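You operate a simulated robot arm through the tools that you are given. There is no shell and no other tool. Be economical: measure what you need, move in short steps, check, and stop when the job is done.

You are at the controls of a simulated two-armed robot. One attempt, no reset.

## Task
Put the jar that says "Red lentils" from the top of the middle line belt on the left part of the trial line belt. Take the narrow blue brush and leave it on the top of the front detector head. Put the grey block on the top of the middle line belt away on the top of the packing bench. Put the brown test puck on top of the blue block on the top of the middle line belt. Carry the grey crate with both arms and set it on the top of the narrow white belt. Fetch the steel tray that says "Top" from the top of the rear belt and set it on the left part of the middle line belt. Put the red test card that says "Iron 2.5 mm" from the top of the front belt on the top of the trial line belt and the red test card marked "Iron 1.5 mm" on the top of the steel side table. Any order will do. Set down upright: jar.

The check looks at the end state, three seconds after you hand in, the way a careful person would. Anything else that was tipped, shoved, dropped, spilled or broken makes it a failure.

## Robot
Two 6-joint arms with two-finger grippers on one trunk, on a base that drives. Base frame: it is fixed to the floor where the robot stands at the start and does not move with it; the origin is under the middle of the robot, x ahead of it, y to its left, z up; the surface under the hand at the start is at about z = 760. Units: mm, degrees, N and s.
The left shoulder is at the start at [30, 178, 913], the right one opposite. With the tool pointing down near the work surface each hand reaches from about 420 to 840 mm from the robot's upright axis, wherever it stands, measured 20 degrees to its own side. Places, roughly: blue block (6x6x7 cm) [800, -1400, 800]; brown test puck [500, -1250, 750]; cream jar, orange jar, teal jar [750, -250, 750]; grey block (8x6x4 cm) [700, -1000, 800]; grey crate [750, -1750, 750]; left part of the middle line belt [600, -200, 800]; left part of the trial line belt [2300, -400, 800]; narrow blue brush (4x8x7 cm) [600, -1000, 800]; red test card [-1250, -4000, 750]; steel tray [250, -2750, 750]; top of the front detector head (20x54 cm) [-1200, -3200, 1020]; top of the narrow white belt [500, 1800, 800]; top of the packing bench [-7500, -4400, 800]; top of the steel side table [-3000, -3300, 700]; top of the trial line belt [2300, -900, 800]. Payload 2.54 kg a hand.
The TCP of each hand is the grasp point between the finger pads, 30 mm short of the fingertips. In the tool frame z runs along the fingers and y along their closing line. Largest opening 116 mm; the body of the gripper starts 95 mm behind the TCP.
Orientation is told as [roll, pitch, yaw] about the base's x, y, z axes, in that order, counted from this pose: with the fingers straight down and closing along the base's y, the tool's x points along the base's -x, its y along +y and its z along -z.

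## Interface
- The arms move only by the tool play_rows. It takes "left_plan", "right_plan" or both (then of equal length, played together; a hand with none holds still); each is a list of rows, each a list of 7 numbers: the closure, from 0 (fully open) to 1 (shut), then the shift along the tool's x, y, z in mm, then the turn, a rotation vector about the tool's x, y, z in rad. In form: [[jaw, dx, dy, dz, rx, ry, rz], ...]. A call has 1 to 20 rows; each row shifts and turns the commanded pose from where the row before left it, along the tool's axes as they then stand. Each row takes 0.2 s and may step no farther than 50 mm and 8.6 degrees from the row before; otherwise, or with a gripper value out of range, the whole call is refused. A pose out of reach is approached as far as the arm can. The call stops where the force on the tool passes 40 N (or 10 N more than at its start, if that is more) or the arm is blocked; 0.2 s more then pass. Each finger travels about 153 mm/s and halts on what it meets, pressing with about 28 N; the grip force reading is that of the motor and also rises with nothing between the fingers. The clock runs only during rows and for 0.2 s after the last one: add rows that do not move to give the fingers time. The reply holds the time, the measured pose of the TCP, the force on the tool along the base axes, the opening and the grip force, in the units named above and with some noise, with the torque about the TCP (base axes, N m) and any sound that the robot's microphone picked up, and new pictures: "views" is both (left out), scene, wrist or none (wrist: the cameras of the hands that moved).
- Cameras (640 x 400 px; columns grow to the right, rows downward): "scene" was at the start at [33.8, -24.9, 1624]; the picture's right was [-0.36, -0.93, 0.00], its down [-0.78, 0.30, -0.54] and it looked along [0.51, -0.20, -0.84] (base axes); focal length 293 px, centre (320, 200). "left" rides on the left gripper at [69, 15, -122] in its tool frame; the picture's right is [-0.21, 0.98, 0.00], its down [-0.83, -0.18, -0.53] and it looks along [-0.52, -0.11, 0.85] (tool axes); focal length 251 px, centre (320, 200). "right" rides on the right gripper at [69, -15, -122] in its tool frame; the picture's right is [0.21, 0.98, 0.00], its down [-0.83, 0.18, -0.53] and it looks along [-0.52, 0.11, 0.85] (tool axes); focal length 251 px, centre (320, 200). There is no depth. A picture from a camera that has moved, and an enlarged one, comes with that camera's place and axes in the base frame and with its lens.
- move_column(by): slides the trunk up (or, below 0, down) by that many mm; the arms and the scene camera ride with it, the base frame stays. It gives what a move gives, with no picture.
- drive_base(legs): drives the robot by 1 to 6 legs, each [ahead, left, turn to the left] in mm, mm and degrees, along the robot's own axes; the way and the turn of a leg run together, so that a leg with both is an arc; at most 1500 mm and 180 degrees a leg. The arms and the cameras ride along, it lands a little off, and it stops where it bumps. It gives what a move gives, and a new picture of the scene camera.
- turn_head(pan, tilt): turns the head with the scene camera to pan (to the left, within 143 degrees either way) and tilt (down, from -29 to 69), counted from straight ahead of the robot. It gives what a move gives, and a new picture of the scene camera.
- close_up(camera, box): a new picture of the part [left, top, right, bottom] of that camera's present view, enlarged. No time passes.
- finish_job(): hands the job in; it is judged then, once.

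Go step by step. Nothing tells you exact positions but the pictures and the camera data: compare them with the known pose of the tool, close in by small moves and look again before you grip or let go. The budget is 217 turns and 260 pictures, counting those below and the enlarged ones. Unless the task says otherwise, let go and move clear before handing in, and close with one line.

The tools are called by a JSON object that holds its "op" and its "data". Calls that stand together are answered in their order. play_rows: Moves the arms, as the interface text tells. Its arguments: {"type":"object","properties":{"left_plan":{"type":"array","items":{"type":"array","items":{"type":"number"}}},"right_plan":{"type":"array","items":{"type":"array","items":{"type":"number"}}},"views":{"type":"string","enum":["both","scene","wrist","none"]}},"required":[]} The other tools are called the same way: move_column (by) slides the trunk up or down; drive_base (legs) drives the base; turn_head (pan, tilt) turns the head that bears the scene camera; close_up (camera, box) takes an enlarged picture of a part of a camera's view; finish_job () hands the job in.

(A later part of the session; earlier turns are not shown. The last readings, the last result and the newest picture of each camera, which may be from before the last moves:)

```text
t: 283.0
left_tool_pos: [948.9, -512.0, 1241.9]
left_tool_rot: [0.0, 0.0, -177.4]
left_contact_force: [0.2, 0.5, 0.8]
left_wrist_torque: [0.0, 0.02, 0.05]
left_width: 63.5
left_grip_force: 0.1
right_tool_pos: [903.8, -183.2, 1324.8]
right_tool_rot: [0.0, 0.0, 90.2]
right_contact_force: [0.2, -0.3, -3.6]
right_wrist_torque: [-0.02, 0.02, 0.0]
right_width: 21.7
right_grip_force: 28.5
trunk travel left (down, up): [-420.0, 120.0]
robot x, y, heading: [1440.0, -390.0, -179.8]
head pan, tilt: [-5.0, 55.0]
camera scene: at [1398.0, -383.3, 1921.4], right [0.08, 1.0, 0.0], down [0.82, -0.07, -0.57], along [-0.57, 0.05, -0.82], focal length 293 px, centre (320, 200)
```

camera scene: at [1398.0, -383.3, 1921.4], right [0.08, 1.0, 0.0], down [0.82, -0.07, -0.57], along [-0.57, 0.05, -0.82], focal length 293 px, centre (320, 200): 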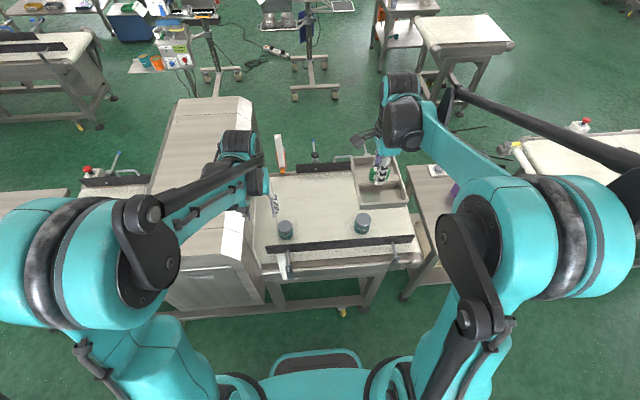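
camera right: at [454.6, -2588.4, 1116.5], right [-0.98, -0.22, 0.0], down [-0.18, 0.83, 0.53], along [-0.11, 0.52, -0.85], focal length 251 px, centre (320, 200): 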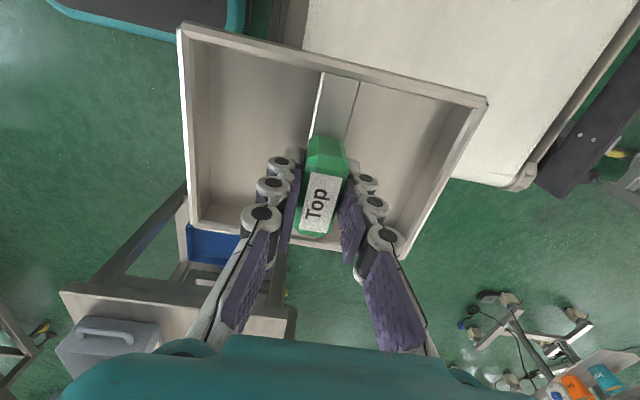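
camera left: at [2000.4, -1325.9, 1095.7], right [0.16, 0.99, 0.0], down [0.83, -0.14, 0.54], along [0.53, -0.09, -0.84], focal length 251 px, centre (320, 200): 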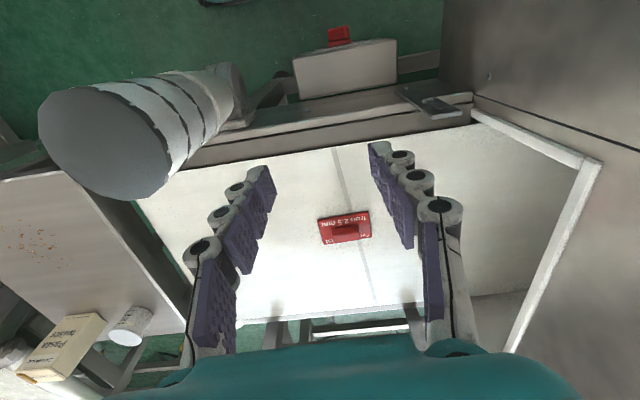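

The middle belt's left part is ahead; the free spot for the tray is ≈(600,-245), between the jars. Moving closer and lowering the trunk.

{"op": "drive_base", "data": {"legs": [[0, -100, 0], [145, 0, 0]]}}

{"op": "move_column", "data": {"by": -260}}

{"op": "play_rows", "data": {"right_plan": [[1, 20, 15, 0, 0, 0, 0], [1, 20, 15, 0, 0, 0, 0], [1, 20, 15, 0, 0, 0, 0], [1, 20, 15, 0, 0, 0, 0], [1, 20, 15, 0, 0, 0, 0], [1, 20, 15, 0, 0, 0, 0], [1, 20, 15, 0, 0, 0, 0], [1, 16, 15, 0, 0, 0, 0]], "views": "both"}}

```text
t: 285.1
left_tool_pos: [807.8, -415.8, 1243.6]
left_tool_rot: [0.0, -0.1, -177.5]
left_contact_force: [0.4, -0.4, -0.3]
left_wrist_torque: [-0.04, 0.04, -0.03]
left_width: 64.2
left_grip_force: 0.1
right_tool_pos: [761.7, -86.6, 1325.2]
right_tool_rot: [0.0, -0.1, 90.2]
right_contact_force: [0.0, 0.2, -3.4]
right_wrist_torque: [0.02, 0.01, 0.01]
right_width: 21.4
right_grip_force: 27.5
trunk travel left (down, up): [-420.0, 120.0]
robot x, y, heading: [1297.6, -293.0, -179.7]
head pan, tilt: [-5.0, 55.0]
camera scene: at [1256.4, -286.1, 1921.5], right [0.08, 1.0, 0.0], down [0.82, -0.07, -0.57], along [-0.57, 0.05, -0.82], focal length 293 px, centre (320, 200)
```

scene: 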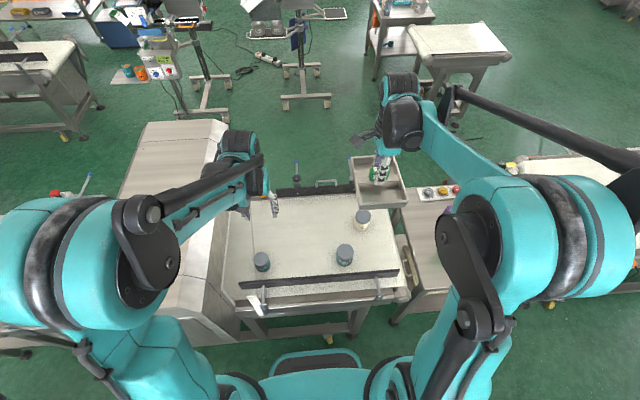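

```text
t: 287.8
left_tool_pos: [805.5, -414.6, 982.6]
left_tool_rot: [0.1, 0.0, -177.5]
left_contact_force: [0.5, 0.4, 0.4]
left_wrist_torque: [0.02, 0.01, 0.01]
left_width: 63.7
left_grip_force: 0.1
right_tool_pos: [761.4, -87.0, 1065.1]
right_tool_rot: [0.0, -0.1, 90.2]
right_contact_force: [0.2, 0.0, -3.8]
right_wrist_torque: [-0.01, 0.0, -0.01]
right_width: 21.6
right_grip_force: 27.8
trunk travel left (down, up): [-160.0, 380.0]
robot x, y, heading: [1299.3, -293.7, -179.5]
head pan, tilt: [-5.0, 55.0]
```

```text
t: 289.6
left_tool_pos: [804.7, -414.5, 982.8]
left_tool_rot: [0.0, -0.1, -177.4]
left_contact_force: [-0.1, 0.4, 1.1]
left_wrist_torque: [0.02, 0.0, 0.0]
left_width: 64.0
left_grip_force: 0.0
right_tool_pos: [641.1, -244.1, 1065.1]
right_tool_rot: [-0.1, -0.1, 90.2]
right_contact_force: [0.6, -0.3, -3.3]
right_wrist_torque: [0.02, -0.03, -0.01]
right_width: 21.4
right_grip_force: 27.9
trunk travel left (down, up): [-160.0, 380.0]
robot x, y, heading: [1297.6, -289.1, -179.5]
head pan, tilt: [-5.0, 55.0]
camera scene: at [1253.8, -285.8, 1661.4], right [0.08, 1.0, 0.0], down [0.82, -0.07, -0.57], along [-0.57, 0.05, -0.82], focal length 293 px, centre (320, 200)
camera right: at [655.0, -312.9, 1186.6], right [-0.98, -0.22, 0.0], down [-0.19, 0.82, 0.53], along [-0.12, 0.52, -0.85], focal length 251 px, centre (320, 200)
```

scene: 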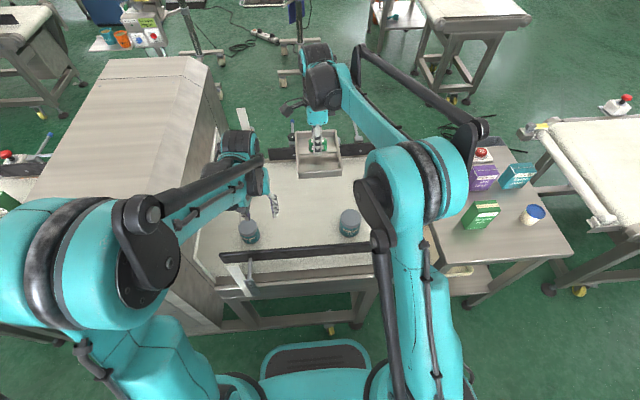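
right: 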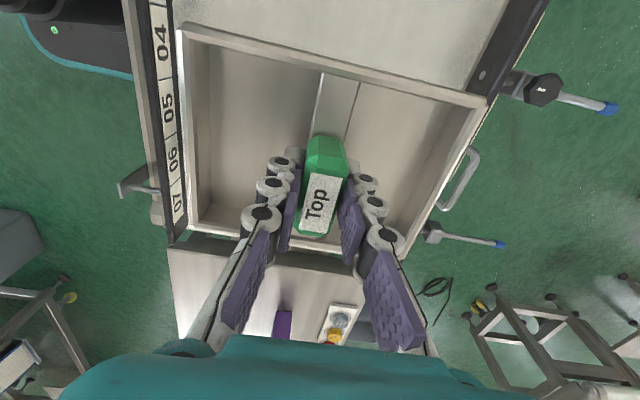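

{"op": "play_rows", "data": {"right_plan": [[1, 6, 18, 0, 0, 0, 0], [1, 5, 17, 0, 0, 0, 0], [1, 0, 0, 25, 0, 0, 0], [1, 0, 0, 25, 0, 0, 0], [1, 0, 0, 25, 0, 0, 0], [1, 0, 0, 25, 0, 0, 0], [1, 0, 0, 25, 0, 0, 0], [1, 0, 0, 25, 0, 0, 0], [1, 0, 0, 25, 0, 0, 0], [1, 0, 0, 20, 0, 0, 0], [1, 0, 0, 15, 0, 0, 0]], "views": "both"}}

```text
t: 292.0
left_tool_pos: [804.8, -414.0, 982.4]
left_tool_rot: [0.0, 0.0, -177.4]
left_contact_force: [-0.3, 0.8, -0.2]
left_wrist_torque: [0.04, -0.02, -0.05]
left_width: 63.9
left_grip_force: 0.1
right_tool_pos: [605.6, -254.4, 854.0]
right_tool_rot: [-0.1, 0.0, 90.2]
right_contact_force: [-0.8, 0.0, -3.5]
right_wrist_torque: [-0.03, -0.07, 0.01]
right_width: 21.6
right_grip_force: 28.0
trunk travel left (down, up): [-160.0, 380.0]
robot x, y, heading: [1298.8, -290.6, -179.8]
head pan, tilt: [-5.0, 55.0]
camera scene: at [1254.1, -285.3, 1661.4], right [0.08, 1.0, 0.0], down [0.82, -0.07, -0.57], along [-0.57, 0.05, -0.82], focal length 293 px, centre (320, 200)
camera right: at [619.4, -323.1, 976.1], right [-0.98, -0.22, 0.0], down [-0.19, 0.82, 0.53], along [-0.12, 0.52, -0.85], focal length 251 px, centre (320, 200)
```

scene: 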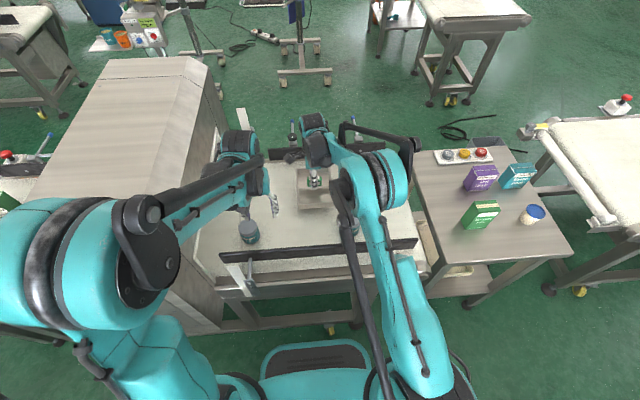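
right: 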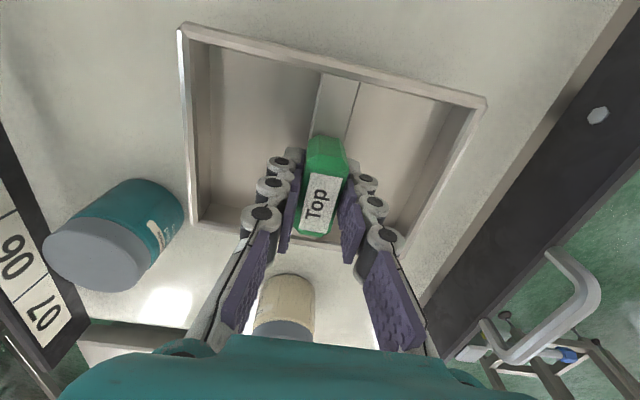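

{"op": "play_rows", "data": {"right_plan": [[1, 0, 0, 15, 0, 0, 0], [1, 0, 0, 15, 0, 0, 0], [1, 0, 0, 8, 0, 0, 0], [1, 0, 0, 5, 0, 0, 0], [1, 0, 0, 4, 0, 0, 0], [1, 0, 0, 4, 0, 0, 0]], "views": "none"}}

```text
t: 293.0
left_tool_pos: [807.4, -414.2, 983.9]
left_tool_rot: [-0.1, -0.2, -177.4]
left_contact_force: [0.1, 0.3, 0.0]
left_wrist_torque: [-0.02, -0.01, 0.03]
left_width: 63.7
left_grip_force: 0.0
right_tool_pos: [606.9, -252.9, 815.0]
right_tool_rot: [0.2, -0.1, 90.2]
right_contact_force: [5.3, 0.6, 22.5]
right_wrist_torque: [-0.13, -0.3, -0.02]
right_width: 21.6
right_grip_force: 28.4
trunk travel left (down, up): [-160.0, 380.0]
robot x, y, heading: [1296.6, -292.1, -179.9]
head pan, tilt: [-5.0, 55.0]
stopped in row 5 (right hand): the force on the tool passed its limit at 48 N (the readings are from after the stop); the commanded pose is now the measured one
```

{"op": "play_rows", "data": {"right_plan": [[1, 0, 0, -1, 0, 0, 0], [1, 0, 0, 0, 0, 0, 0]], "views": "both"}}

```text
t: 293.6
left_tool_pos: [807.2, -414.9, 984.6]
left_tool_rot: [0.0, -0.1, -177.3]
left_contact_force: [-0.1, 0.2, 0.1]
left_wrist_torque: [0.02, -0.01, 0.02]
left_width: 63.7
left_grip_force: 0.0
right_tool_pos: [606.9, -253.7, 816.7]
right_tool_rot: [0.4, -0.1, 90.2]
right_contact_force: [9.2, -1.2, 19.6]
right_wrist_torque: [0.13, -0.4, -0.04]
right_width: 21.4
right_grip_force: 28.0
trunk travel left (down, up): [-160.0, 380.0]
robot x, y, heading: [1301.0, -291.5, -179.7]
head pan, tilt: [-5.0, 55.0]
camera scene: at [1258.4, -285.5, 1661.6], right [0.08, 1.0, 0.0], down [0.82, -0.07, -0.58], along [-0.57, 0.05, -0.82], focal length 293 px, centre (320, 200)
camera right: at [621.6, -322.4, 937.5], right [-0.98, -0.22, 0.0], down [-0.18, 0.82, 0.54], along [-0.12, 0.52, -0.84], focal length 251 px, centre (320, 200)
```

scene: 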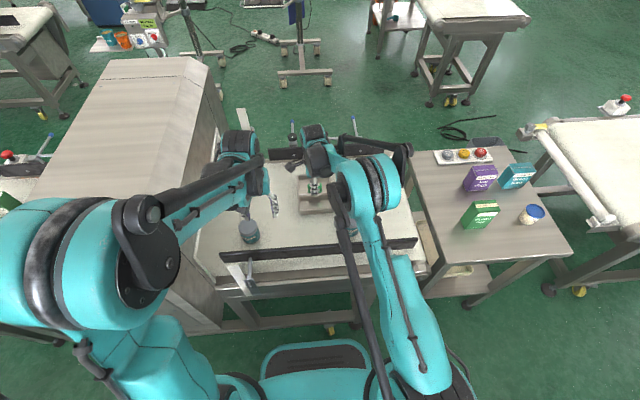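
right: 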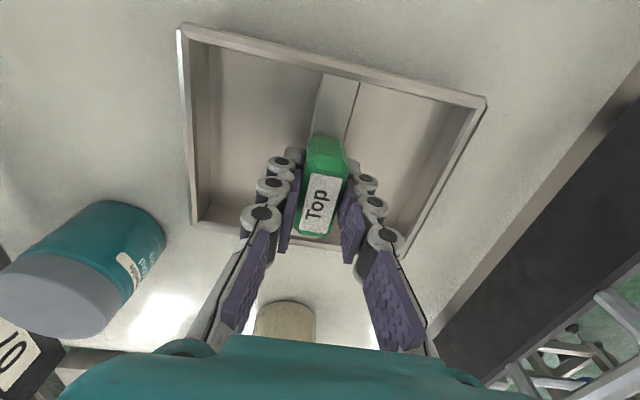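

The tray rests on the belt. Releasing and rising.

{"op": "play_rows", "data": {"right_plan": [[0.75, 0, 0, 0, 0, 0, 0], [0.65, 0, 0, 0, 0, 0, 0], [0.55, 0, 0, 0, 0, 0, 0], [0.45, 0, 0, 0, 0, 0, 0], [0.45, 0, 0, -20, 0, 0, 0], [0.45, 0, 0, -40, 0, 0, 0], [0.45, 0, 0, -45, 0, 0, 0], [0.45, 0, 0, -45, 0, 0, 0], [0.45, 0, 0, -45, 0, 0, 0]], "views": "wrist"}}

```text
t: 295.6
left_tool_pos: [805.3, -413.1, 983.7]
left_tool_rot: [0.1, -0.1, -177.5]
left_contact_force: [0.0, 0.7, 0.0]
left_wrist_torque: [0.01, -0.03, 0.01]
left_width: 63.8
left_grip_force: 0.0
right_tool_pos: [607.0, -252.9, 1010.2]
right_tool_rot: [0.2, -0.1, 90.2]
right_contact_force: [0.8, 0.4, 0.8]
right_wrist_torque: [-0.02, 0.03, -0.02]
right_width: 63.9
right_grip_force: 0.0
trunk travel left (down, up): [-160.0, 380.0]
robot x, y, heading: [1299.2, -290.8, -179.5]
head pan, tilt: [-5.0, 55.0]
camera right: at [621.7, -322.4, 1132.0], right [-0.98, -0.22, 0.0], down [-0.18, 0.82, 0.54], along [-0.12, 0.52, -0.84], focal length 251 px, centre (320, 200)
```

right: 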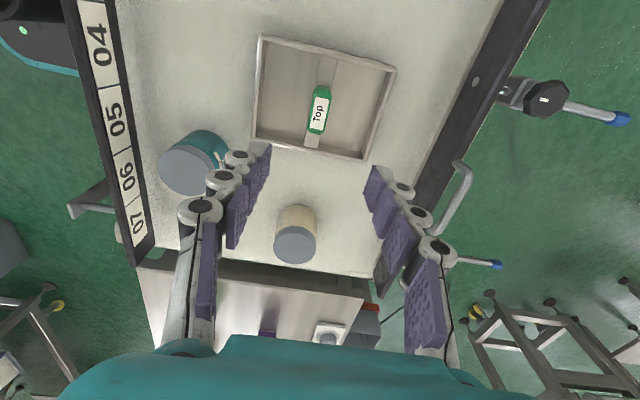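

Tray placed on the left part of the middle belt. Now the crate: raise, back off, and strafe to behind the crate table.

{"op": "play_rows", "data": {"right_plan": [[0.2, -10, -30, -5, 0, 0, 0], [0.2, -10, -30, -5, 0, 0, 0], [0.2, -10, -30, -5, 0, 0, 0], [0.2, -10, -30, -5, 0, 0, 0], [0.2, -10, -30, -5, 0, 0, 0], [0.2, -10, -30, -5, 0, 0, 0], [0.2, 0, 0, 0, 0, 0, -0.1428], [0.2, 0, 0, 0, 0, 0, -0.1428], [0.2, 0, 0, 0, 0, 0, -0.1428], [0.2, 0, 0, 0, 0, 0, -0.1428], [0.2, 0, 0, 0, 0, 0, -0.1428], [0.2, 0, 0, 0, 0, 0, -0.1428], [0.2, 0, 0, 0, 0, 0, -0.1428], [0.2, 0, 0, 0, 0, 0, -0.1428], [0.2, 0, 0, 0, 0, 0, -0.1428], [0.2, 0, 0, 0, 0, 0, -0.1428], [0.2, 0, 0, 0, 0, 0, -0.1428]], "views": "none"}}

{"op": "move_column", "data": {"by": 280}}

{"op": "drive_base", "data": {"legs": [[-150, 0, 0], [0, 1480, 0]]}}

{"op": "turn_head", "data": {"pan": 0, "tilt": 55}}

```text
t: 299.2
left_tool_pos: [805.7, -413.4, 982.9]
left_tool_rot: [0.0, 0.0, -177.4]
left_contact_force: [0.7, 0.5, -0.7]
left_wrist_torque: [0.0, 0.03, -0.01]
left_width: 63.9
left_grip_force: 0.1
right_tool_pos: [786.9, -193.1, 1039.9]
right_tool_rot: [0.0, -0.1, -179.7]
right_contact_force: [0.8, -0.5, -0.7]
right_wrist_torque: [0.01, 0.0, -0.02]
right_width: 92.8
right_grip_force: 0.1
trunk travel left (down, up): [-160.0, 380.0]
robot x, y, heading: [1301.6, -292.8, -179.9]
head pan, tilt: [-5.0, 55.0]
```

```text
t: 302.1
left_tool_pos: [805.1, -414.0, 1263.1]
left_tool_rot: [0.0, 0.0, -177.4]
left_contact_force: [-0.2, 0.1, 0.3]
left_wrist_torque: [0.0, 0.02, -0.01]
left_width: 63.6
left_grip_force: 0.2
right_tool_pos: [786.8, -193.3, 1319.7]
right_tool_rot: [-0.1, -0.2, -179.8]
right_contact_force: [0.0, 0.1, 0.2]
right_wrist_torque: [-0.01, -0.01, -0.01]
right_width: 92.8
right_grip_force: 0.1
trunk travel left (down, up): [-440.0, 100.0]
robot x, y, heading: [1300.4, -292.1, -179.7]
head pan, tilt: [-5.0, 55.0]
```

```text
t: 310.4
left_tool_pos: [953.2, -1889.4, 1262.6]
left_tool_rot: [0.0, 0.0, -177.7]
left_contact_force: [0.0, -0.5, -0.8]
left_wrist_torque: [0.01, 0.0, -0.02]
left_width: 63.9
left_grip_force: 0.0
right_tool_pos: [936.3, -1667.8, 1318.9]
right_tool_rot: [-0.1, -0.3, 179.8]
right_contact_force: [-0.6, -0.1, 0.7]
right_wrist_torque: [0.01, 0.0, 0.0]
right_width: 92.7
right_grip_force: 0.1
trunk travel left (down, up): [-440.0, 100.0]
robot x, y, heading: [1445.5, -1774.1, 180.4]
head pan, tilt: [-5.0, 55.0]
camera scene: at [1403.6, -1764.0, 1941.5], right [0.09, 1.0, 0.0], down [0.82, -0.07, -0.57], along [-0.57, 0.05, -0.82], focal length 293 px, centre (320, 200)
```

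scene: 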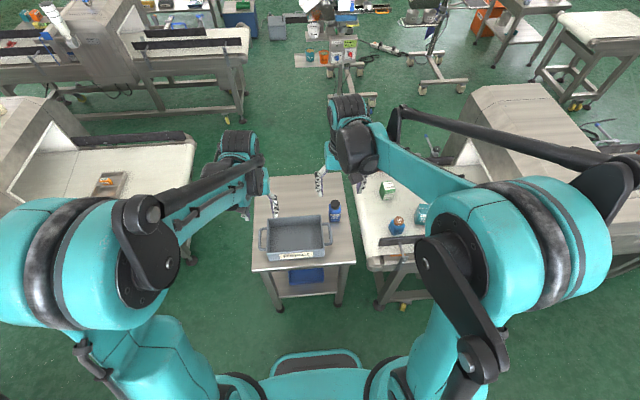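

```text
t: 311.0
left_tool_pos: [953.4, -1890.3, 1261.8]
left_tool_rot: [-0.1, 0.0, -177.7]
left_contact_force: [0.4, 0.4, 0.2]
left_wrist_torque: [-0.01, 0.0, -0.03]
left_width: 63.7
left_grip_force: 0.0
right_tool_pos: [934.9, -1668.7, 1319.5]
right_tool_rot: [-0.1, -0.3, 179.8]
right_contact_force: [0.0, -0.6, -0.9]
right_wrist_torque: [-0.02, -0.01, 0.0]
right_width: 93.0
right_grip_force: 0.1
trunk travel left (down, up): [-440.0, 100.0]
robot x, y, heading: [1444.3, -1770.7, 179.9]
head pan, tilt: [0.0, 55.0]
camera scene: at [1403.3, -1770.6, 1941.5], right [0.0, 1.0, 0.0], down [0.82, 0.0, -0.57], along [-0.57, 0.0, -0.82], focal length 293 px, centre (320, 200)
```

scene: 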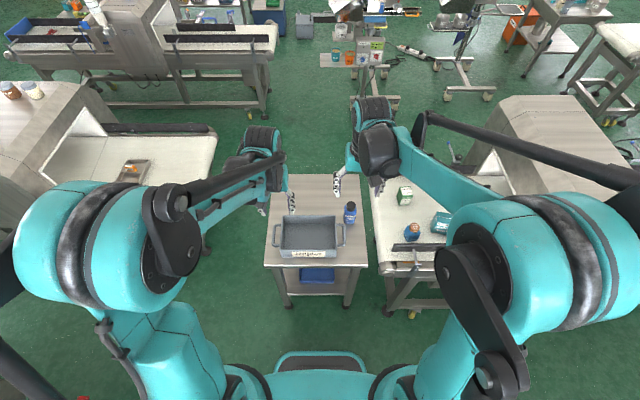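

{"op": "close_up", "data": {"camera": "scene", "box": [256, 200, 368, 270]}}

```text
5.71 times, centred on (312, 235) of scene
camera zoom: at [1403.3, -1770.6, 1941.5], right [0.0, 1.0, 0.0], down [0.82, 0.0, -0.57], along [-0.57, 0.0, -0.82], focal length 1676 px, centre (366, 0)
```

zoom: 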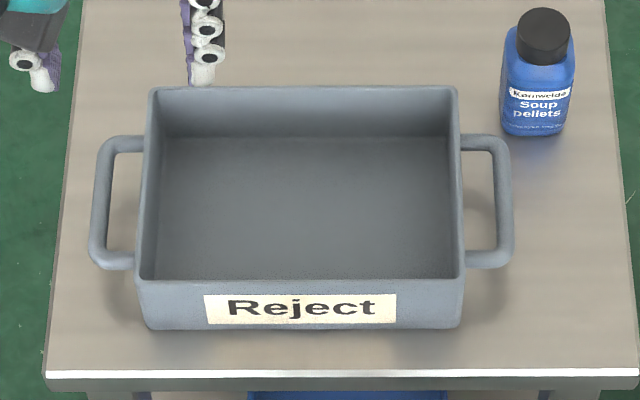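

The crate has loop handles at both ends with bars along x. Centring on it, lowering the trunk, and bringing both hands above the handle bars.

{"op": "drive_base", "data": {"legs": [[0, 48, 0]]}}

{"op": "move_column", "data": {"by": -280}}

{"op": "play_rows", "data": {"left_plan": [[0.6, -35, 8.5, 0, 0, 0, 0.04], [0.6, -35, 8.5, 0, 0, 0, 0], [0.6, -35, 8.5, 0, 0, 0, 0], [0.6, -35, 8.5, 0, 0, 0, 0], [0.6, 0, 0, 10, 0, 0, 0], [0.6, 0, 0, 10, 0, 0, 0], [0.6, 0, 0, 12, 0, 0, 0]], "right_plan": [[0.6, -31, -13, 0, 0, 0, 0], [0.6, -31, -13, 0, 0, 0, 0], [0.6, -31, -13, 0, 0, 0, 0], [0.6, -31, -13, 0, 0, 0, 0], [0.6, 0, 0, 30, 0, 0, 0], [0.6, 0, 0, 30, 0, 0, 0], [0.6, 0, 0, 30, 0, 0, 0]], "views": "wrist"}}

```text
t: 311.9
left_tool_pos: [953.4, -1932.8, 1263.6]
left_tool_rot: [0.2, 0.0, -177.8]
left_contact_force: [0.3, 0.7, -0.5]
left_wrist_torque: [-0.04, -0.05, 0.04]
left_width: 63.7
left_grip_force: 0.0
right_tool_pos: [935.0, -1711.2, 1319.6]
right_tool_rot: [0.2, -0.3, 179.8]
right_contact_force: [-0.5, 0.3, -0.4]
right_wrist_torque: [-0.04, 0.0, 0.02]
right_width: 93.1
right_grip_force: 0.0
trunk travel left (down, up): [-440.0, 100.0]
robot x, y, heading: [1451.5, -1814.3, 179.7]
head pan, tilt: [0.0, 55.0]
camera scene: at [1403.2, -1812.0, 1941.4], right [0.0, 1.0, 0.0], down [0.82, 0.0, -0.57], along [-0.57, 0.0, -0.82], focal length 293 px, centre (320, 200)
```

scene: 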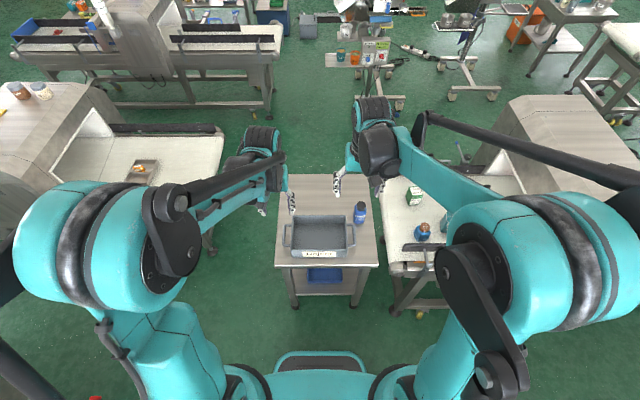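

```text
t: 314.8
left_tool_pos: [953.5, -1935.3, 982.9]
left_tool_rot: [0.0, 0.0, -177.8]
left_contact_force: [-0.1, -0.1, -0.4]
left_wrist_torque: [-0.03, -0.03, 0.03]
left_width: 63.8
left_grip_force: 0.0
right_tool_pos: [935.8, -1714.7, 1039.3]
right_tool_rot: [-0.1, -0.2, 179.9]
right_contact_force: [0.0, -0.7, -0.4]
right_wrist_torque: [0.04, 0.03, 0.0]
right_width: 92.8
right_grip_force: 0.0
trunk travel left (down, up): [-160.0, 380.0]
robot x, y, heading: [1451.9, -1819.3, 179.9]
head pan, tilt: [0.0, 55.0]
```

```text
t: 316.4
left_tool_pos: [814.0, -1970.8, 950.1]
left_tool_rot: [0.1, 0.1, 179.9]
left_contact_force: [0.2, -0.5, 0.5]
left_wrist_torque: [-0.01, 0.0, 0.01]
left_width: 46.4
left_grip_force: 0.0
right_tool_pos: [809.8, -1660.1, 947.0]
right_tool_rot: [-0.1, -0.2, 179.7]
right_contact_force: [0.5, 0.5, 0.0]
right_wrist_torque: [-0.01, -0.02, -0.03]
right_width: 46.4
right_grip_force: 0.0
trunk travel left (down, up): [-160.0, 380.0]
robot x, y, heading: [1448.4, -1817.7, 180.0]
head pan, tilt: [0.0, 55.0]
camera right: at [878.2, -1645.6, 1069.1], right [0.21, -0.98, 0.0], down [-0.82, -0.18, 0.54], along [-0.53, -0.11, -0.84], focal length 251 px, centre (320, 200)
camera left: at [881.4, -1985.2, 1072.8], right [-0.22, -0.98, 0.0], down [-0.83, 0.18, 0.53], along [-0.52, 0.11, -0.85], focal length 251 px, centre (320, 200)
```

right: 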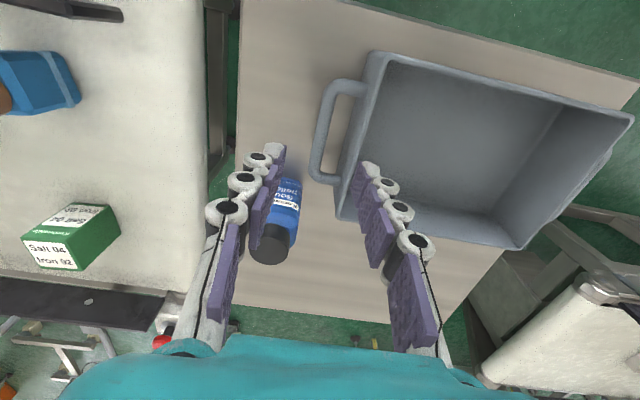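
left: 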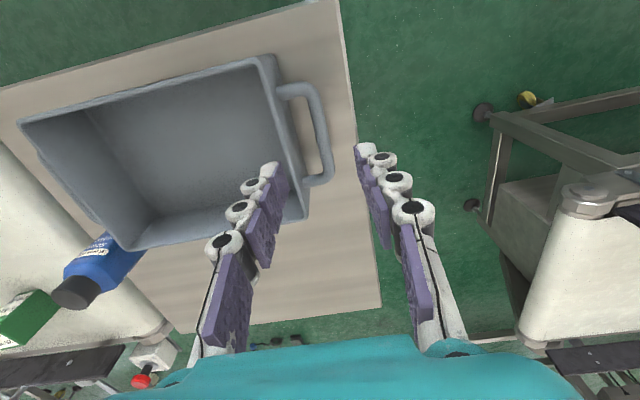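

Handle bars at ≈(794,-1666) and (794,-1967), z≈784. Lowering halfway and checking alignment.

{"op": "play_rows", "data": {"left_plan": [[0.75, -19, -4, 30, 0, 0, 0], [0.75, 0, 0, 30, 0, 0, 0], [0.75, 0, 0, 30, 0, 0, 0], [0.75, 0, 0, 15, 0, 0, 0]], "right_plan": [[0.75, -15, 6, 30, 0, 0, 0], [0.75, 0, 0, 30, 0, 0, 0], [0.75, 0, 0, 27, 0, 0, 0], [0.75, 0, 0, 15, 0, 0, 0]], "views": "wrist"}}

```text
t: 317.4
left_tool_pos: [793.5, -1967.8, 846.5]
left_tool_rot: [0.0, -0.1, 179.8]
left_contact_force: [-0.1, -1.0, 0.5]
left_wrist_torque: [0.02, 0.03, 0.03]
left_width: 28.4
left_grip_force: 0.1
right_tool_pos: [794.8, -1667.8, 847.1]
right_tool_rot: [-0.1, -0.2, 179.8]
right_contact_force: [0.2, 1.7, 0.9]
right_wrist_torque: [-0.02, 0.0, 0.0]
right_width: 28.6
right_grip_force: 0.0
trunk travel left (down, up): [-160.0, 380.0]
robot x, y, heading: [1444.7, -1817.4, 179.9]
head pan, tilt: [0.0, 55.0]
camera right: at [863.8, -1652.6, 968.8], right [0.21, -0.98, 0.0], down [-0.82, -0.18, 0.54], along [-0.53, -0.11, -0.84], focal length 251 px, centre (320, 200)
camera left: at [862.2, -1981.8, 968.9], right [-0.22, -0.98, 0.0], down [-0.83, 0.18, 0.53], along [-0.52, 0.11, -0.85], focal length 251 px, centre (320, 200)
```

right: 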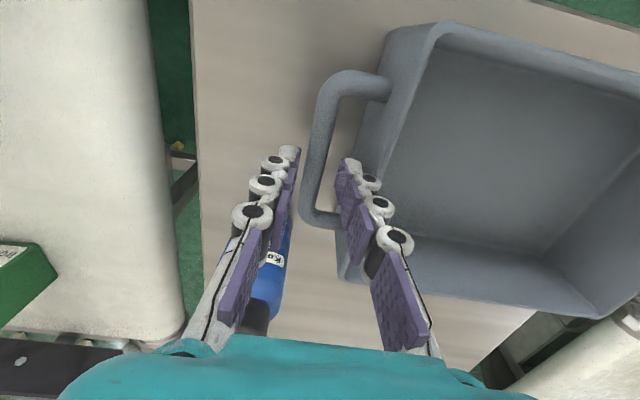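
left: 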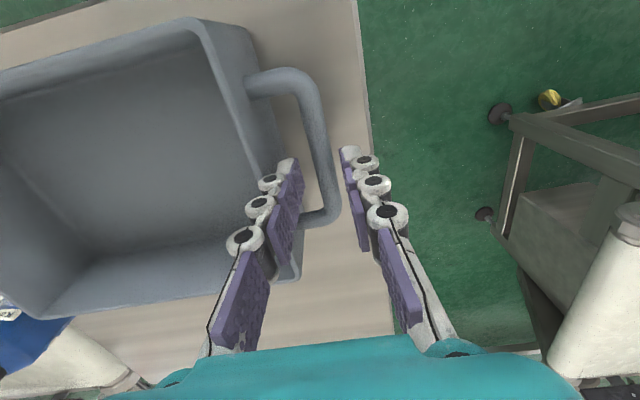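

Both bars lie between the fingers. Lowering the last 60 mm and closing.

{"op": "play_rows", "data": {"left_plan": [[0.75, 0, 0, 25, 0, 0, 0], [0.75, 0, 0, 25, 0, 0, 0], [0.75, 0, 0, 10, 0, 0, 0]], "right_plan": [[0.75, 0, 0, 25, 0, 0, 0], [0.75, 0, 0, 25, 0, 0, 0], [0.75, 0, 0, 10, 0, 0, 0]], "views": "wrist"}}

```text
t: 318.2
left_tool_pos: [794.5, -1966.6, 789.2]
left_tool_rot: [0.1, -0.3, -180.0]
left_contact_force: [-6.2, -15.0, 34.2]
left_wrist_torque: [0.71, 0.13, -0.06]
left_width: 21.3
left_grip_force: 0.1
right_tool_pos: [795.3, -1666.8, 789.5]
right_tool_rot: [-0.1, -0.3, 179.7]
right_contact_force: [-4.7, 13.6, 7.5]
right_wrist_torque: [-0.83, -0.01, -0.04]
right_width: 20.1
right_grip_force: 0.1
trunk travel left (down, up): [-160.0, 380.0]
robot x, y, heading: [1446.3, -1818.6, 179.9]
head pan, tilt: [0.0, 55.0]
camera right: at [864.9, -1652.4, 910.7], right [0.21, -0.98, 0.0], down [-0.82, -0.18, 0.54], along [-0.53, -0.11, -0.84], focal length 251 px, centre (320, 200)
camera left: at [863.6, -1981.4, 911.5], right [-0.21, -0.98, 0.0], down [-0.82, 0.18, 0.54], along [-0.53, 0.11, -0.84], focal length 251 px, centre (320, 200)
```

right: 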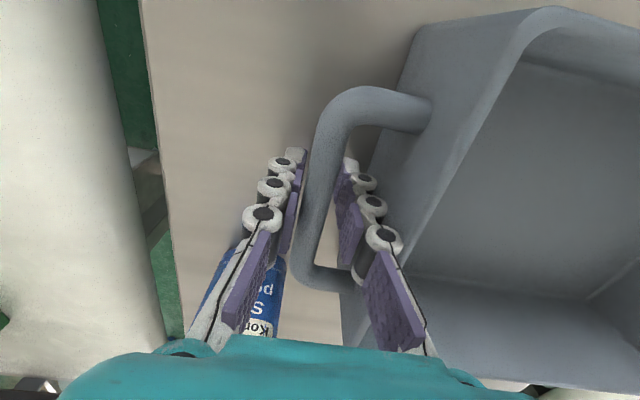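
left: 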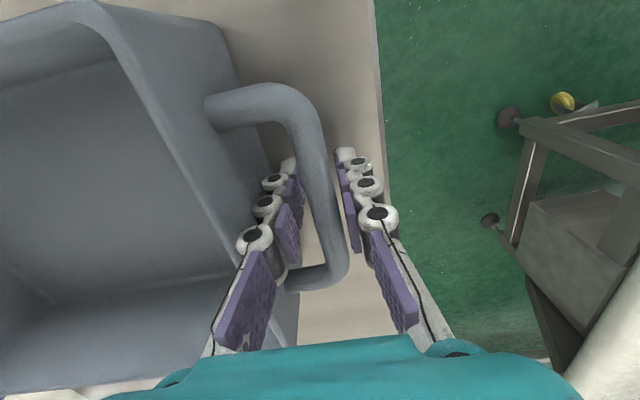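

The inner fingers brush the crate wall. Rising a few mm, then closing.

{"op": "play_rows", "data": {"left_plan": [[0.75, 0, 2, -8, 0, 0, 0], [0.85, 0, 0, 0, 0, 0, 0], [1, 0, 0, 0, 0, 0, 0], [1, 0, 0, 0, 0, 0, 0]], "right_plan": [[0.75, 0, -2, -8, 0, 0, 0], [0.85, 0, 0, 0, 0, 0, 0], [1, 0, 0, 0, 0, 0, 0], [1, 0, 0, 0, 0, 0, 0]], "views": "wrist"}}

```text
t: 319.2
left_tool_pos: [793.7, -1970.1, 795.3]
left_tool_rot: [0.1, 0.0, 180.0]
left_contact_force: [-0.8, -9.7, 0.5]
left_wrist_torque: [0.15, 0.06, 0.45]
left_width: 11.5
left_grip_force: 28.2
right_tool_pos: [795.8, -1665.8, 796.4]
right_tool_rot: [-0.1, -0.3, 179.8]
right_contact_force: [1.0, 10.6, 0.0]
right_wrist_torque: [-0.08, 0.04, -0.23]
right_width: 11.4
right_grip_force: 27.9
trunk travel left (down, up): [-160.0, 380.0]
robot x, y, heading: [1448.0, -1816.3, 179.9]
head pan, tilt: [0.0, 55.0]
camera right: at [863.7, -1650.6, 917.1], right [0.21, -0.98, 0.0], down [-0.82, -0.18, 0.54], along [-0.53, -0.11, -0.84], focal length 251 px, centre (320, 200)
camera left: at [862.7, -1983.2, 916.6], right [-0.22, -0.98, 0.0], down [-0.83, 0.18, 0.53], along [-0.52, 0.11, -0.85], focal length 251 px, centre (320, 200)
```

right: 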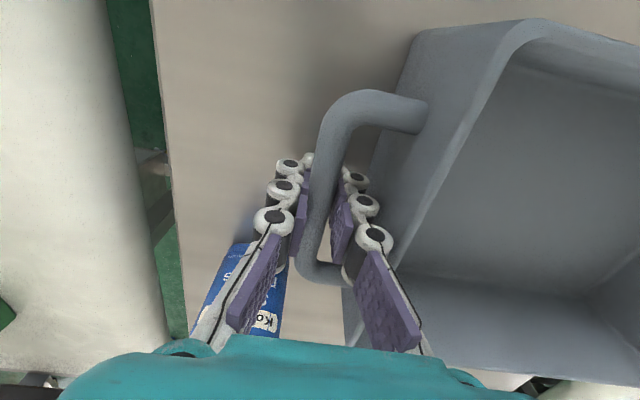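
left: 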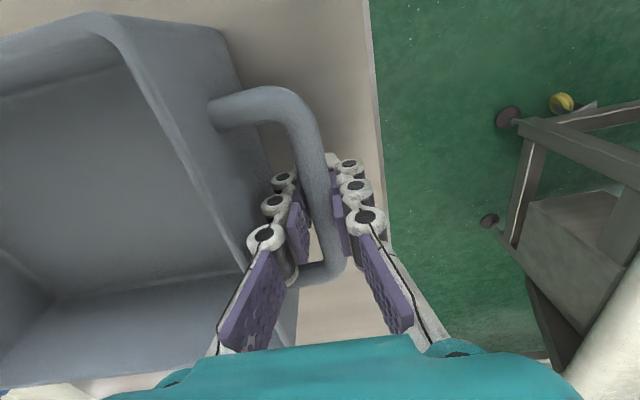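

Both bars gripped. Lifting together slowly.

{"op": "play_rows", "data": {"left_plan": [[1, 0, -1.5, -3, 0, 0, 0], [1, 0, 0, -6, 0, 0, 0], [1, 0, 0, -10, 0, 0, 0], [1, 0, 0, -15, 0, 0, 0], [1, 0, 0, -20, 0, 0, 0], [1, 0, 0, -20, 0, 0, 0], [1, 0, 0, -20, 0, 0, 0]], "right_plan": [[1, 0, 1.5, -3, 0, 0, 0], [1, 0, 0, -6, 0, 0, 0], [1, 0, 0, -10, 0, 0, 0], [1, 0, 0, -15, 0, 0, 0], [1, 0, 0, -20, 0, 0, 0], [1, 0, 0, -20, 0, 0, 0], [1, 0, 0, -20, 0, 0, 0]], "views": "both"}}

```text
t: 320.8
left_tool_pos: [795.3, -1970.1, 887.1]
left_tool_rot: [0.0, -0.1, 179.9]
left_contact_force: [-0.1, -25.7, -1.2]
left_wrist_torque: [0.38, -0.05, 0.34]
left_width: 11.4
left_grip_force: 28.0
right_tool_pos: [796.0, -1666.0, 889.2]
right_tool_rot: [-0.2, -0.4, 179.8]
right_contact_force: [-0.2, 25.7, -1.4]
right_wrist_torque: [-0.32, 0.11, -0.28]
right_width: 11.7
right_grip_force: 28.3
trunk travel left (down, up): [-160.0, 380.0]
robot x, y, heading: [1448.7, -1816.9, 179.9]
head pan, tilt: [0.0, 55.0]
camera scene: at [1403.9, -1816.6, 1661.5], right [0.0, 1.0, 0.0], down [0.82, 0.0, -0.57], along [-0.57, 0.0, -0.82], focal length 293 px, centre (320, 200)
camera right: at [865.3, -1652.2, 1012.0], right [0.21, -0.98, 0.0], down [-0.82, -0.18, 0.54], along [-0.53, -0.11, -0.84], focal length 251 px, centre (320, 200)
camera left: at [863.1, -1982.5, 1009.6], right [-0.22, -0.98, 0.0], down [-0.83, 0.18, 0.53], along [-0.52, 0.11, -0.85], focal length 251 px, centre (320, 200)
```

scene: 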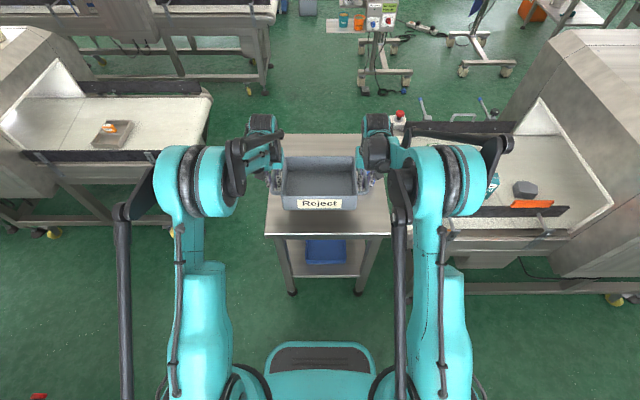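
right: 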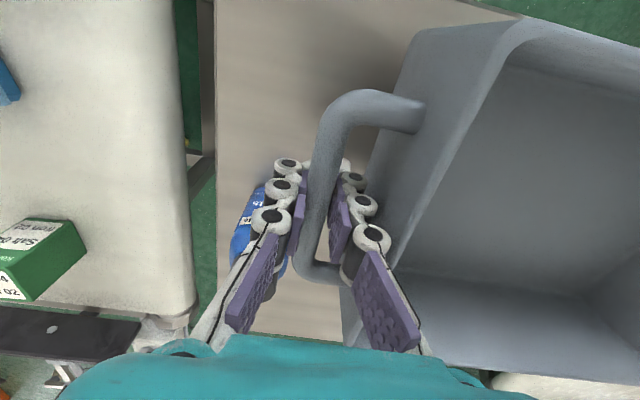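
left: 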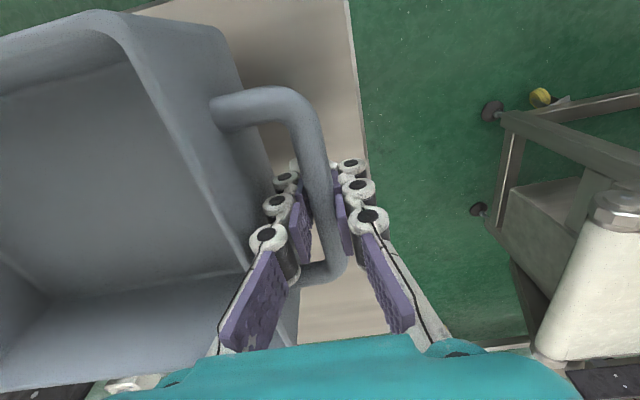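

The crate is up; easing 2.5 mm outward to remove compression, raising further, then driving to the narrow white belt.

{"op": "play_rows", "data": {"left_plan": [[1, 0, 2.5, 0, 0, 0, 0], [1, 0, 0, -20, 0, 0, 0], [1, 0, 0, -20, 0, 0, 0], [1, 0, 0, -20, 0, 0, 0]], "right_plan": [[1, 0, -2.5, 0, 0, 0, 0], [1, 0, 0, -20, 0, 0, 0], [1, 0, 0, -20, 0, 0, 0], [1, 0, 0, -20, 0, 0, 0]], "views": "none"}}

{"op": "move_column", "data": {"by": 310}}

{"op": "drive_base", "data": {"legs": [[-60, 0, 0], [0, -1480, 0], [0, -1000, 0]]}}

{"op": "turn_head", "data": {"pan": -10, "tilt": 45}}

```text
t: 321.8
left_tool_pos: [794.6, -1968.4, 948.8]
left_tool_rot: [-0.1, -0.2, 179.9]
left_contact_force: [0.3, 8.9, -1.3]
left_wrist_torque: [-0.17, 0.08, 0.48]
left_width: 11.7
left_grip_force: 27.9
right_tool_pos: [796.0, -1666.2, 950.2]
right_tool_rot: [0.1, -0.2, 179.9]
right_contact_force: [0.3, -9.8, -1.3]
right_wrist_torque: [0.11, -0.04, -0.26]
right_width: 11.9
right_grip_force: 27.4
trunk travel left (down, up): [-160.0, 380.0]
robot x, y, heading: [1446.6, -1815.5, 179.9]
head pan, tilt: [0.0, 55.0]
```

```text
t: 324.9
left_tool_pos: [793.0, -1970.2, 1257.2]
left_tool_rot: [0.0, -0.1, 180.1]
left_contact_force: [-0.7, 21.1, -2.4]
left_wrist_torque: [-0.28, -0.06, 0.48]
left_width: 11.7
left_grip_force: 27.7
right_tool_pos: [795.1, -1663.8, 1260.0]
right_tool_rot: [-0.1, -0.2, 179.8]
right_contact_force: [-0.5, -21.4, -1.7]
right_wrist_torque: [0.18, 0.03, -0.24]
right_width: 12.0
right_grip_force: 27.9
trunk travel left (down, up): [-470.0, 70.0]
robot x, y, heading: [1444.6, -1818.8, 179.9]
head pan, tilt: [0.0, 55.0]
```

```text
t: 337.4
left_tool_pos: [849.2, 466.0, 1257.8]
left_tool_rot: [0.0, 0.0, -178.7]
left_contact_force: [-0.6, -1.3, -1.5]
left_wrist_torque: [0.02, -0.03, 0.42]
left_width: 11.5
left_grip_force: 27.8
right_tool_pos: [843.0, 772.6, 1259.5]
right_tool_rot: [0.0, -0.2, -179.0]
right_contact_force: [1.0, 1.3, -1.4]
right_wrist_torque: [-0.04, 0.05, -0.22]
right_width: 11.8
right_grip_force: 28.1
trunk travel left (down, up): [-470.0, 70.0]
robot x, y, heading: [1503.3, 635.8, -179.1]
head pan, tilt: [0.0, 55.0]
camera scene: at [1455.0, 633.2, 1971.4], right [-0.02, 1.0, 0.0], down [0.82, 0.02, -0.57], along [-0.57, -0.01, -0.82], focal length 293 px, centre (320, 200)
```

scene: 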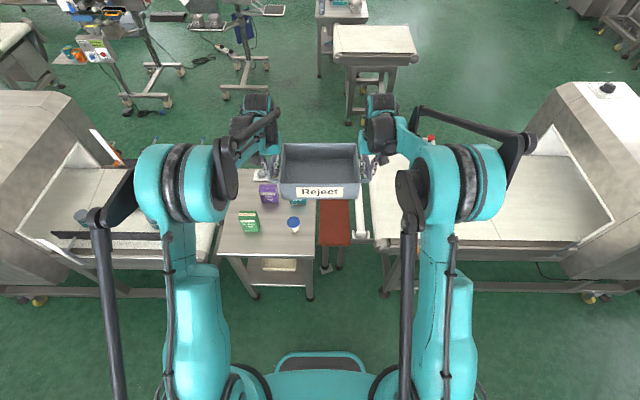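

```text
t: 338.1
left_tool_pos: [849.1, 465.9, 1258.2]
left_tool_rot: [0.0, 0.1, -178.8]
left_contact_force: [-0.7, 0.0, -2.2]
left_wrist_torque: [-0.02, 0.04, 0.41]
left_width: 11.4
left_grip_force: 27.8
right_tool_pos: [843.4, 772.3, 1259.9]
right_tool_rot: [-0.1, -0.2, -178.9]
right_contact_force: [2.1, 0.8, -1.3]
right_wrist_torque: [0.01, 0.03, -0.19]
right_width: 11.5
right_grip_force: 28.1
trunk travel left (down, up): [-470.0, 70.0]
robot x, y, heading: [1496.6, 634.3, -179.0]
head pan, tilt: [-10.0, 45.0]
camera scene: at [1446.8, 647.6, 1984.8], right [0.15, 0.99, 0.0], down [0.7, -0.11, -0.71], along [-0.7, 0.11, -0.71], focal length 293 px, centre (320, 200)
```

scene: 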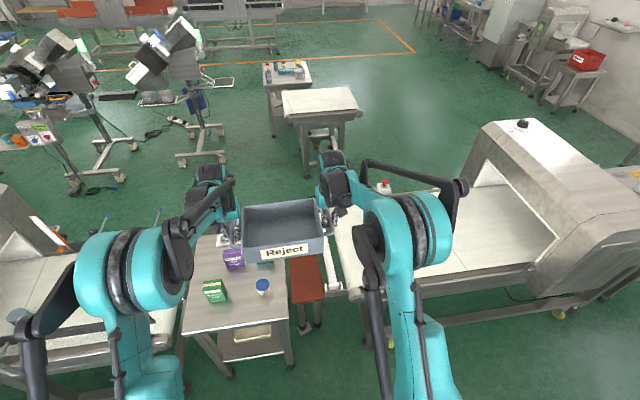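

The narrow white belt line is to the right. Strafing so the crate is over its open section at y≈1165 and approaching.

{"op": "drive_base", "data": {"legs": [[0, -545, -1], [190, 0, 0]]}}

{"op": "turn_head", "data": {"pan": 0, "tilt": 55}}

```text
t: 342.4
left_tool_pos: [649.0, 1028.4, 1257.6]
left_tool_rot: [0.1, 0.0, 179.9]
left_contact_force: [-1.2, -0.3, -2.2]
left_wrist_torque: [0.04, 0.01, 0.42]
left_width: 11.2
left_grip_force: 27.9
right_tool_pos: [651.2, 1334.1, 1260.9]
right_tool_rot: [-0.1, -0.2, 179.6]
right_contact_force: [0.4, 0.9, -2.6]
right_wrist_torque: [-0.04, 0.04, -0.18]
right_width: 11.6
right_grip_force: 27.8
trunk travel left (down, up): [-470.0, 70.0]
robot x, y, heading: [1303.6, 1180.9, 179.8]
head pan, tilt: [-10.0, 45.0]
camera scene: at [1251.5, 1194.6, 1984.9], right [0.18, 0.98, 0.0], down [0.7, -0.13, -0.71], along [-0.7, 0.13, -0.71], focal length 293 px, centre (320, 200)
```

scene: 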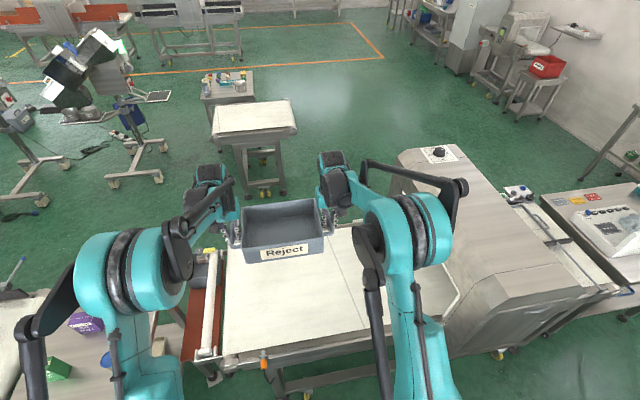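

```text
t: 343.2
left_tool_pos: [647.5, 1028.7, 1257.4]
left_tool_rot: [0.0, 0.0, 179.9]
left_contact_force: [-1.8, -0.5, -2.4]
left_wrist_torque: [0.01, -0.04, 0.4]
left_width: 11.3
left_grip_force: 28.1
right_tool_pos: [649.9, 1333.2, 1260.4]
right_tool_rot: [0.0, -0.2, 179.6]
right_contact_force: [-0.3, 0.1, -1.4]
right_wrist_torque: [0.01, -0.05, -0.21]
right_width: 11.7
right_grip_force: 27.9
trunk travel left (down, up): [-470.0, 70.0]
robot x, y, heading: [1302.8, 1180.9, 179.7]
head pan, tilt: [0.0, 55.0]
camera scene: at [1256.6, 1180.4, 1971.4], right [0.0, 1.0, 0.0], down [0.82, 0.0, -0.57], along [-0.57, 0.0, -0.82], focal length 293 px, centre (320, 200)
```

scene: 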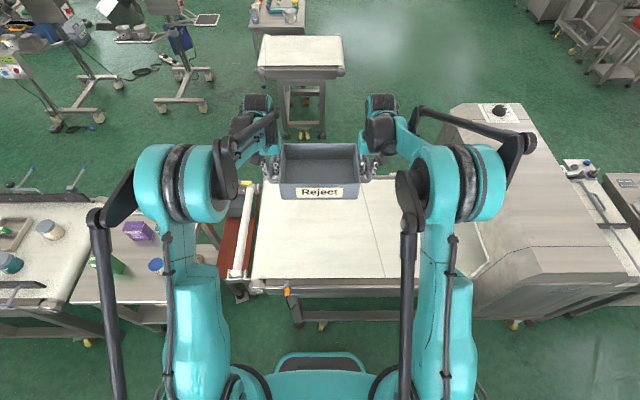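

{"op": "play_rows", "data": {"left_plan": [[1, -18, 0, 0, 0, 0, 0], [1, -18, 0, 0, 0, 0, 0], [1, -18, 0, 0, 0, 0, 0], [1, -18, 0, 0, 0, 0, 0]], "right_plan": [[1, -18, 0, 0, 0, 0, 0], [1, -18, 0, 0, 0, 0, 0], [1, -18, 0, 0, 0, 0, 0], [1, -18, 0, 0, 0, 0, 0]], "views": "none"}}

{"op": "move_column", "data": {"by": -310}}

{"op": "play_rows", "data": {"left_plan": [[1, 0, 0, 15, 0, 0, 0], [1, 0, 0, 20, 0, 0, 0], [1, 0, 0, 15, 0, 0, 0]], "right_plan": [[1, 0, 0, 15, 0, 0, 0], [1, 0, 0, 20, 0, 0, 0], [1, 0, 0, 15, 0, 0, 0]], "views": "both"}}

```text
t: 344.2
left_tool_pos: [575.1, 1028.4, 1257.4]
left_tool_rot: [0.0, 0.1, 179.9]
left_contact_force: [-1.4, 2.6, -2.8]
left_wrist_torque: [-0.08, 0.07, 0.44]
left_width: 11.6
left_grip_force: 28.2
right_tool_pos: [575.8, 1334.7, 1259.3]
right_tool_rot: [-0.1, -0.1, 179.7]
right_contact_force: [-0.1, -2.4, -1.5]
right_wrist_torque: [0.01, -0.13, -0.25]
right_width: 11.5
right_grip_force: 27.8
trunk travel left (down, up): [-470.0, 70.0]
robot x, y, heading: [1298.7, 1178.1, 179.6]
head pan, tilt: [0.0, 55.0]
```

```text
t: 347.2
left_tool_pos: [577.3, 1028.4, 949.7]
left_tool_rot: [0.0, 0.0, 179.8]
left_contact_force: [-1.6, 5.0, -1.7]
left_wrist_torque: [-0.08, -0.02, 0.41]
left_width: 11.8
left_grip_force: 28.2
right_tool_pos: [578.5, 1334.2, 950.7]
right_tool_rot: [-0.1, -0.2, 179.7]
right_contact_force: [0.5, -5.2, -1.3]
right_wrist_torque: [0.11, -0.01, -0.2]
right_width: 11.3
right_grip_force: 28.4
trunk travel left (down, up): [-160.0, 380.0]
robot x, y, heading: [1305.8, 1180.6, 179.8]
head pan, tilt: [0.0, 55.0]
```

```text
t: 348.1
left_tool_pos: [576.7, 1028.5, 898.9]
left_tool_rot: [0.0, -0.1, 179.7]
left_contact_force: [-1.6, 7.9, -2.0]
left_wrist_torque: [-0.15, 0.04, 0.45]
left_width: 11.3
left_grip_force: 27.5
right_tool_pos: [578.4, 1334.3, 900.8]
right_tool_rot: [-0.1, -0.2, 179.7]
right_contact_force: [-0.7, -7.9, -1.1]
right_wrist_torque: [0.08, -0.02, -0.23]
right_width: 11.7
right_grip_force: 28.0
trunk travel left (down, up): [-160.0, 380.0]
robot x, y, heading: [1301.5, 1182.3, 179.7]
head pan, tilt: [0.0, 55.0]
camera scene: at [1257.9, 1180.3, 1661.4], right [0.0, 1.0, 0.0], down [0.82, 0.0, -0.57], along [-0.57, 0.0, -0.82], focal length 293 px, centre (320, 200)
camera right: at [646.5, 1349.8, 1021.6], right [0.21, -0.98, 0.0], down [-0.83, -0.18, 0.54], along [-0.52, -0.11, -0.84], focal length 251 px, centre (320, 200)
camera left: at [644.7, 1014.7, 1021.1], right [-0.22, -0.98, 0.0], down [-0.83, 0.18, 0.53], along [-0.52, 0.12, -0.85], focal length 251 px, centre (320, 200)
```

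scene: 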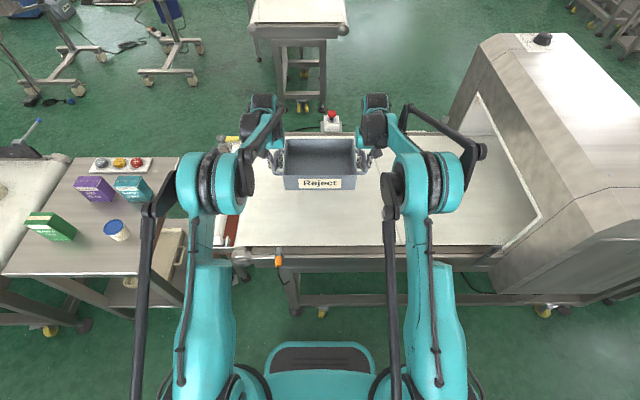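
right: 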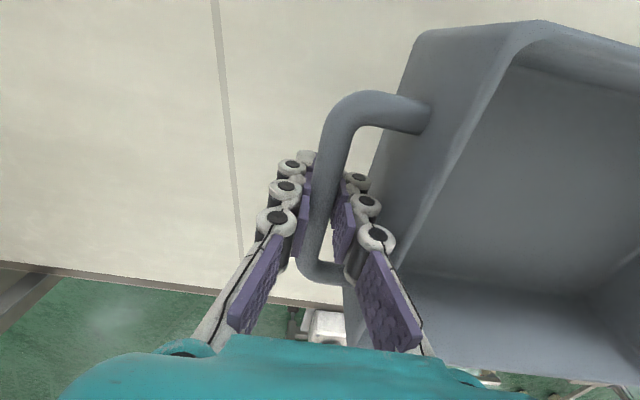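
left: 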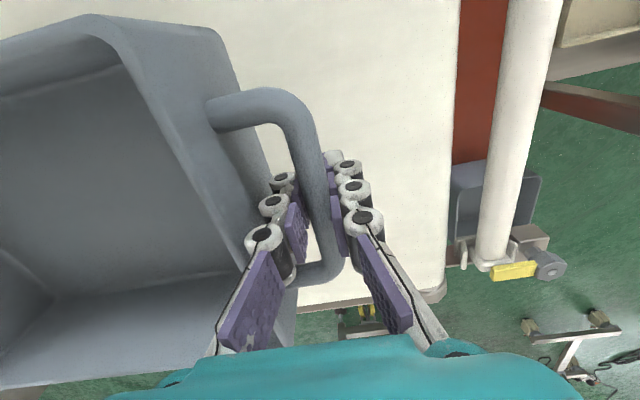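

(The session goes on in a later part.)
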